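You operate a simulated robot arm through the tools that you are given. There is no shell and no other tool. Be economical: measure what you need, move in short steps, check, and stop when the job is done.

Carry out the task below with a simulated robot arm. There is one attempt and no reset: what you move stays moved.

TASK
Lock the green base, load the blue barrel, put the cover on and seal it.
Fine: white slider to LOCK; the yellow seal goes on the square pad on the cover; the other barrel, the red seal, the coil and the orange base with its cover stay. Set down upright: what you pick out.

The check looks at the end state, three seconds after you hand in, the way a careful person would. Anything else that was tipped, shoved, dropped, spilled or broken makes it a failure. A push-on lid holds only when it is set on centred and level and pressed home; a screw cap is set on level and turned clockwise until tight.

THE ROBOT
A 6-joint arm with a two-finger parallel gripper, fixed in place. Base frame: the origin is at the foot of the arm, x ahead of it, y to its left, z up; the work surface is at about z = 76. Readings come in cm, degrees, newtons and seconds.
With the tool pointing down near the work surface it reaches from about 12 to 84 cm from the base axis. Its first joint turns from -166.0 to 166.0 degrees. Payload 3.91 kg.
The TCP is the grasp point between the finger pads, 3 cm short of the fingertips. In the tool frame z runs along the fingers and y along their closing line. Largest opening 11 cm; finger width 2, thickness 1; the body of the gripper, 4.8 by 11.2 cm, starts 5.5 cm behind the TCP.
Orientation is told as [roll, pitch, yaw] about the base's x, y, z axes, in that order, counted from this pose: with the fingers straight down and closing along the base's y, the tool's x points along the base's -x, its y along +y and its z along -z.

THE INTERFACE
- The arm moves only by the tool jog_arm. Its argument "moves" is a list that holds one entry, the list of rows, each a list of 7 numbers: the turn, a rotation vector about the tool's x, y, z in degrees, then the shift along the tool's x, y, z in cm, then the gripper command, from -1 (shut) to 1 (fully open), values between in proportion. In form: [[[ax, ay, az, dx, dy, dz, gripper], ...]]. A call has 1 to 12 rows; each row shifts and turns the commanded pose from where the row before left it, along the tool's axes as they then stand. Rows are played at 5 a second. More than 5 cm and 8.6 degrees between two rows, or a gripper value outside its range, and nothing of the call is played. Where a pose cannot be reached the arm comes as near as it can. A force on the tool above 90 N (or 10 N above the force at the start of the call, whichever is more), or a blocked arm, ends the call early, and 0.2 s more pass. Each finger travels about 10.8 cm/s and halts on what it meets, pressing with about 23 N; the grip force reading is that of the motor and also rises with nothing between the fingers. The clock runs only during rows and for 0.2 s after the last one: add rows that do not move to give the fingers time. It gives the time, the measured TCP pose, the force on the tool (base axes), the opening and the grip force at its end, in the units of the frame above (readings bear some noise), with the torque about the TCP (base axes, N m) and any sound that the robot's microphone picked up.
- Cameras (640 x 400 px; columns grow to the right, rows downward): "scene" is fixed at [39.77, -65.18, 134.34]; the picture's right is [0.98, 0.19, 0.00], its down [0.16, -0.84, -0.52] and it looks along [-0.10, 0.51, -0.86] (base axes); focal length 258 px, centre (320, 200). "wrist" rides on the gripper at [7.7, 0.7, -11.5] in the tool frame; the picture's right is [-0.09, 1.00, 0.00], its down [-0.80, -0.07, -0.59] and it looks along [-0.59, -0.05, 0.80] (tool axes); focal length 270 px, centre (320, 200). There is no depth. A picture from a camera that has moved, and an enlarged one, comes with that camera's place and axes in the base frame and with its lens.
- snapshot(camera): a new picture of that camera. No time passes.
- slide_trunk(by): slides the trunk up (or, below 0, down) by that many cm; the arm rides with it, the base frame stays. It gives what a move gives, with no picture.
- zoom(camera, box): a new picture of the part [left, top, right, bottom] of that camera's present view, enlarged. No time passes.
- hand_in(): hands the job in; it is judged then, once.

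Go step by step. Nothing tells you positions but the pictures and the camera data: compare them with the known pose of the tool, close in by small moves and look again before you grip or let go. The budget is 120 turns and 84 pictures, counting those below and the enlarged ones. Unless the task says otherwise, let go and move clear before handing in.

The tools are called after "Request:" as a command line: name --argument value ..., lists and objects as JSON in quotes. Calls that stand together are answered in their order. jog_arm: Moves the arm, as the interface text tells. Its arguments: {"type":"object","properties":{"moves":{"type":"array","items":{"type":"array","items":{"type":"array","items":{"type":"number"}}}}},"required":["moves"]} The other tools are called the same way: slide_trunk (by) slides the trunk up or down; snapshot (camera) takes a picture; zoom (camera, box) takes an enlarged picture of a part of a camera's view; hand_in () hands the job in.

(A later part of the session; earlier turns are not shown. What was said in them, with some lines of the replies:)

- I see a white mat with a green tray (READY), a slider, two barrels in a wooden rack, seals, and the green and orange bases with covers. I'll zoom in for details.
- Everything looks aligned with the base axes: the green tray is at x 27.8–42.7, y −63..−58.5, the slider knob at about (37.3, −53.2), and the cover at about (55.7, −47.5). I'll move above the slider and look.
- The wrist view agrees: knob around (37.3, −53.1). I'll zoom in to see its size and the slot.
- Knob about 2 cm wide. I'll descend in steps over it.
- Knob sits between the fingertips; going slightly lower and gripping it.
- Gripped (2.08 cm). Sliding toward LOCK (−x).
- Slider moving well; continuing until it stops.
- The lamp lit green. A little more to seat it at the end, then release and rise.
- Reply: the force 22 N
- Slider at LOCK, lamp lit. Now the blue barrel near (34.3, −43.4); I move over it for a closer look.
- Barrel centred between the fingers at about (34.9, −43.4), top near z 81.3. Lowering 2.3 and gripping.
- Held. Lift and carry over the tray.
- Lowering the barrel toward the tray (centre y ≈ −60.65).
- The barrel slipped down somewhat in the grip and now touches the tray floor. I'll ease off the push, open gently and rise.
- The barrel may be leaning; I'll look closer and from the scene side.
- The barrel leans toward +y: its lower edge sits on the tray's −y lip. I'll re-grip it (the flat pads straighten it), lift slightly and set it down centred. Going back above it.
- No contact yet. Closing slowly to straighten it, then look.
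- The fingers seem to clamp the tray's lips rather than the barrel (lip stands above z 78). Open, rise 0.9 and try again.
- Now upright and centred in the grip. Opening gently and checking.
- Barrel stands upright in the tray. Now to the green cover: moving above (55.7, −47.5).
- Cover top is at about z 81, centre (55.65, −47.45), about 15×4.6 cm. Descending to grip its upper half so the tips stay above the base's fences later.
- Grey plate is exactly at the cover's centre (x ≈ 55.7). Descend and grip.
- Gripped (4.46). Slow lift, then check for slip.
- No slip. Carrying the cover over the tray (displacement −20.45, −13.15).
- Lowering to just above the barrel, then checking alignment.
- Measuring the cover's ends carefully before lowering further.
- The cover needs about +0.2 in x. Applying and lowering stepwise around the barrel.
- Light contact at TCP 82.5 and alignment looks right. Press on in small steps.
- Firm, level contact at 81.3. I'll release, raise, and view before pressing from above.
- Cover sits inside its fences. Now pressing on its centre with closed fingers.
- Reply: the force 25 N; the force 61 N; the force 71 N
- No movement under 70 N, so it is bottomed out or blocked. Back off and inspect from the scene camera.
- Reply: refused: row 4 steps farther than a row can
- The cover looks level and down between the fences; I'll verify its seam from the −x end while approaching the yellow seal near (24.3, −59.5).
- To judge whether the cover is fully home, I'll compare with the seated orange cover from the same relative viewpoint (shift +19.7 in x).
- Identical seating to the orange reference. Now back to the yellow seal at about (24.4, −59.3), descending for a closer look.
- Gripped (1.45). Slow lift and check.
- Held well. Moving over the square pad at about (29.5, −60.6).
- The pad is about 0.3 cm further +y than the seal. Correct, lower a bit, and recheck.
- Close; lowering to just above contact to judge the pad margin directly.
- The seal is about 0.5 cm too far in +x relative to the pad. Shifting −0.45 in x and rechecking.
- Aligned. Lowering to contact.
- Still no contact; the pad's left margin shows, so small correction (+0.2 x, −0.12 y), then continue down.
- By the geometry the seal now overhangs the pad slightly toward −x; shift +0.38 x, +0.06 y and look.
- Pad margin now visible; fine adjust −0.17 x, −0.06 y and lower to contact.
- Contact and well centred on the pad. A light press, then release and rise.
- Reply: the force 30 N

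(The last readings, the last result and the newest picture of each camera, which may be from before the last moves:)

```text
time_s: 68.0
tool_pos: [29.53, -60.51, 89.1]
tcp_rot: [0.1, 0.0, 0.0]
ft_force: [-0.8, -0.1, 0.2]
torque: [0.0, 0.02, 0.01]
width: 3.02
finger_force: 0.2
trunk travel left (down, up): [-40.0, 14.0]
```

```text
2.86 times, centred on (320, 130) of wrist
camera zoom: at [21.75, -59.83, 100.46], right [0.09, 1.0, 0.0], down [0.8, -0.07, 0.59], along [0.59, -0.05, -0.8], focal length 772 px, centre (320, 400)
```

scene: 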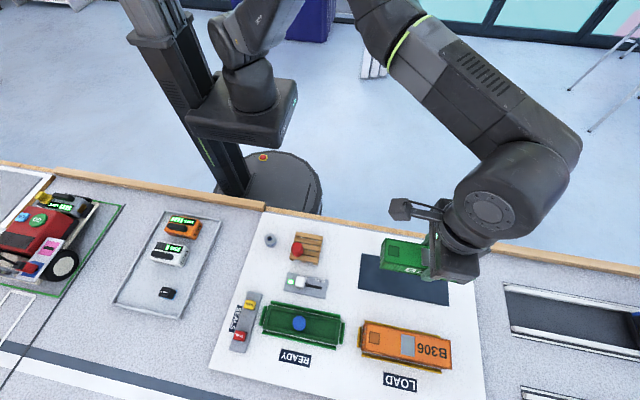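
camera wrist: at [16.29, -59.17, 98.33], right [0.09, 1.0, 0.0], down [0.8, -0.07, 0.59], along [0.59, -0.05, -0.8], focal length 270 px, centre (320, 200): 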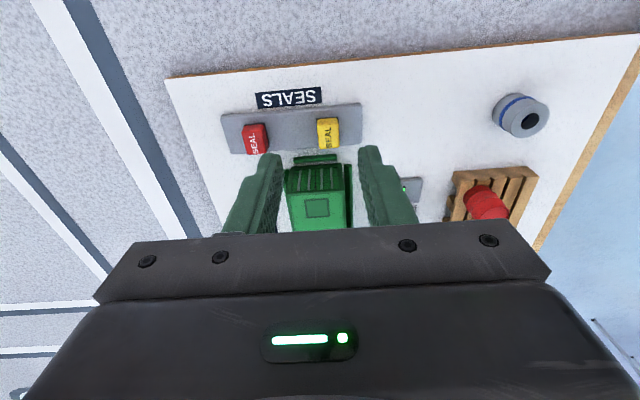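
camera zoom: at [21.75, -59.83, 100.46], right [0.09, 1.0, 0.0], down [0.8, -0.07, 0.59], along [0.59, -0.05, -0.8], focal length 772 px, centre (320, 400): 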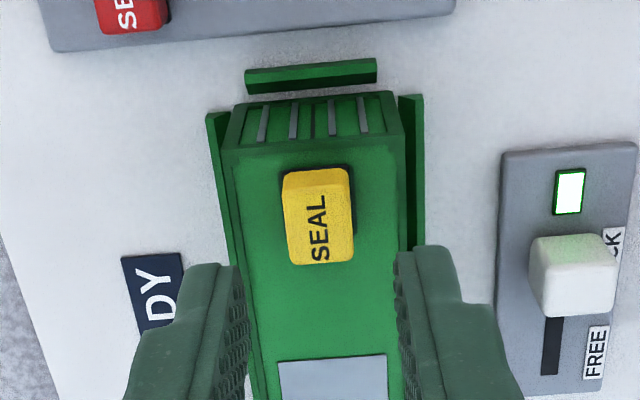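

Seal rests on the pad. Moving clear and doing a final check.

Request:
jog_arm --moves '[[[0, 0, 0, 0, 0, -4, -0.45], [0, 0, 0, 0, 0, -4, -0.45], [0, 0, 0, 2, 4, 0, -0.45], [0, 0, 0, 2, 4, 0, -0.45], [0, 0, 0, 2, 4, 0, -0.45], [0, 0, 0, 2, 4, 0, -0.45], [0, 0, 0, 0, 4, 0, -0.45], [0, 0, 0, 0, 0, 0, -0.45]]]'

Request:
zoom --camera "scene" --box '[210, 210, 490, 395]'

Request:
zoom --camera "scene" --box '[255, 298, 345, 352]'

```text
time_s: 69.8
tool_pos: [21.64, -40.34, 97.1]
tcp_rot: [0.1, 0.0, 0.0]
ft_force: [-0.1, 1.2, -0.6]
torque: [-0.01, -0.02, -0.01]
width: 3.04
finger_force: 0.1
trunk travel left (down, up): [-40.0, 14.0]
```

```text
2.16 times, centred on (350, 302) of scene
camera zoom: at [39.77, -65.18, 134.34], right [0.98, 0.19, 0.0], down [0.16, -0.84, -0.52], along [-0.1, 0.51, -0.86], focal length 557 px, centre (255, -22)
```

zoom: 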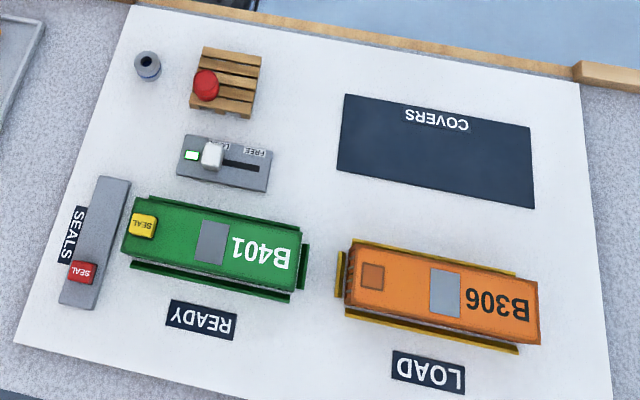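

```text
7.11 times, centred on (300, 325) of scene
camera zoom: at [39.77, -65.18, 134.34], right [0.98, 0.19, 0.0], down [0.16, -0.84, -0.52], along [-0.1, 0.51, -0.86], focal length 1832 px, centre (462, -689)
```

zoom: 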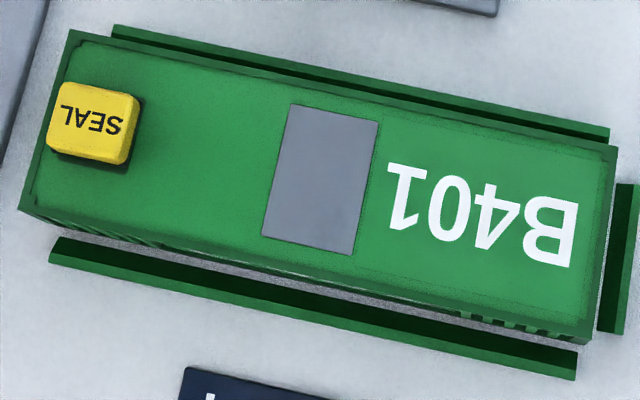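

Everything looks in place: slider at LOCK with its lamp lit, cover level between the fences, seal on the pad, and the rest where it was. Handing in.

Request:
hand_in

```text
The job is handed in.
```

I locked the green base, put the blue barrel in it, set the B401 cover on and pressed it down, and placed the yellow seal on its square pad. The job is handed in.

The barrel first came down leaning on the tray's lip, so I re-gripped it and stood it upright before covering it. No click was heard when I pressed the cover, but it sat at the same height as the orange one.
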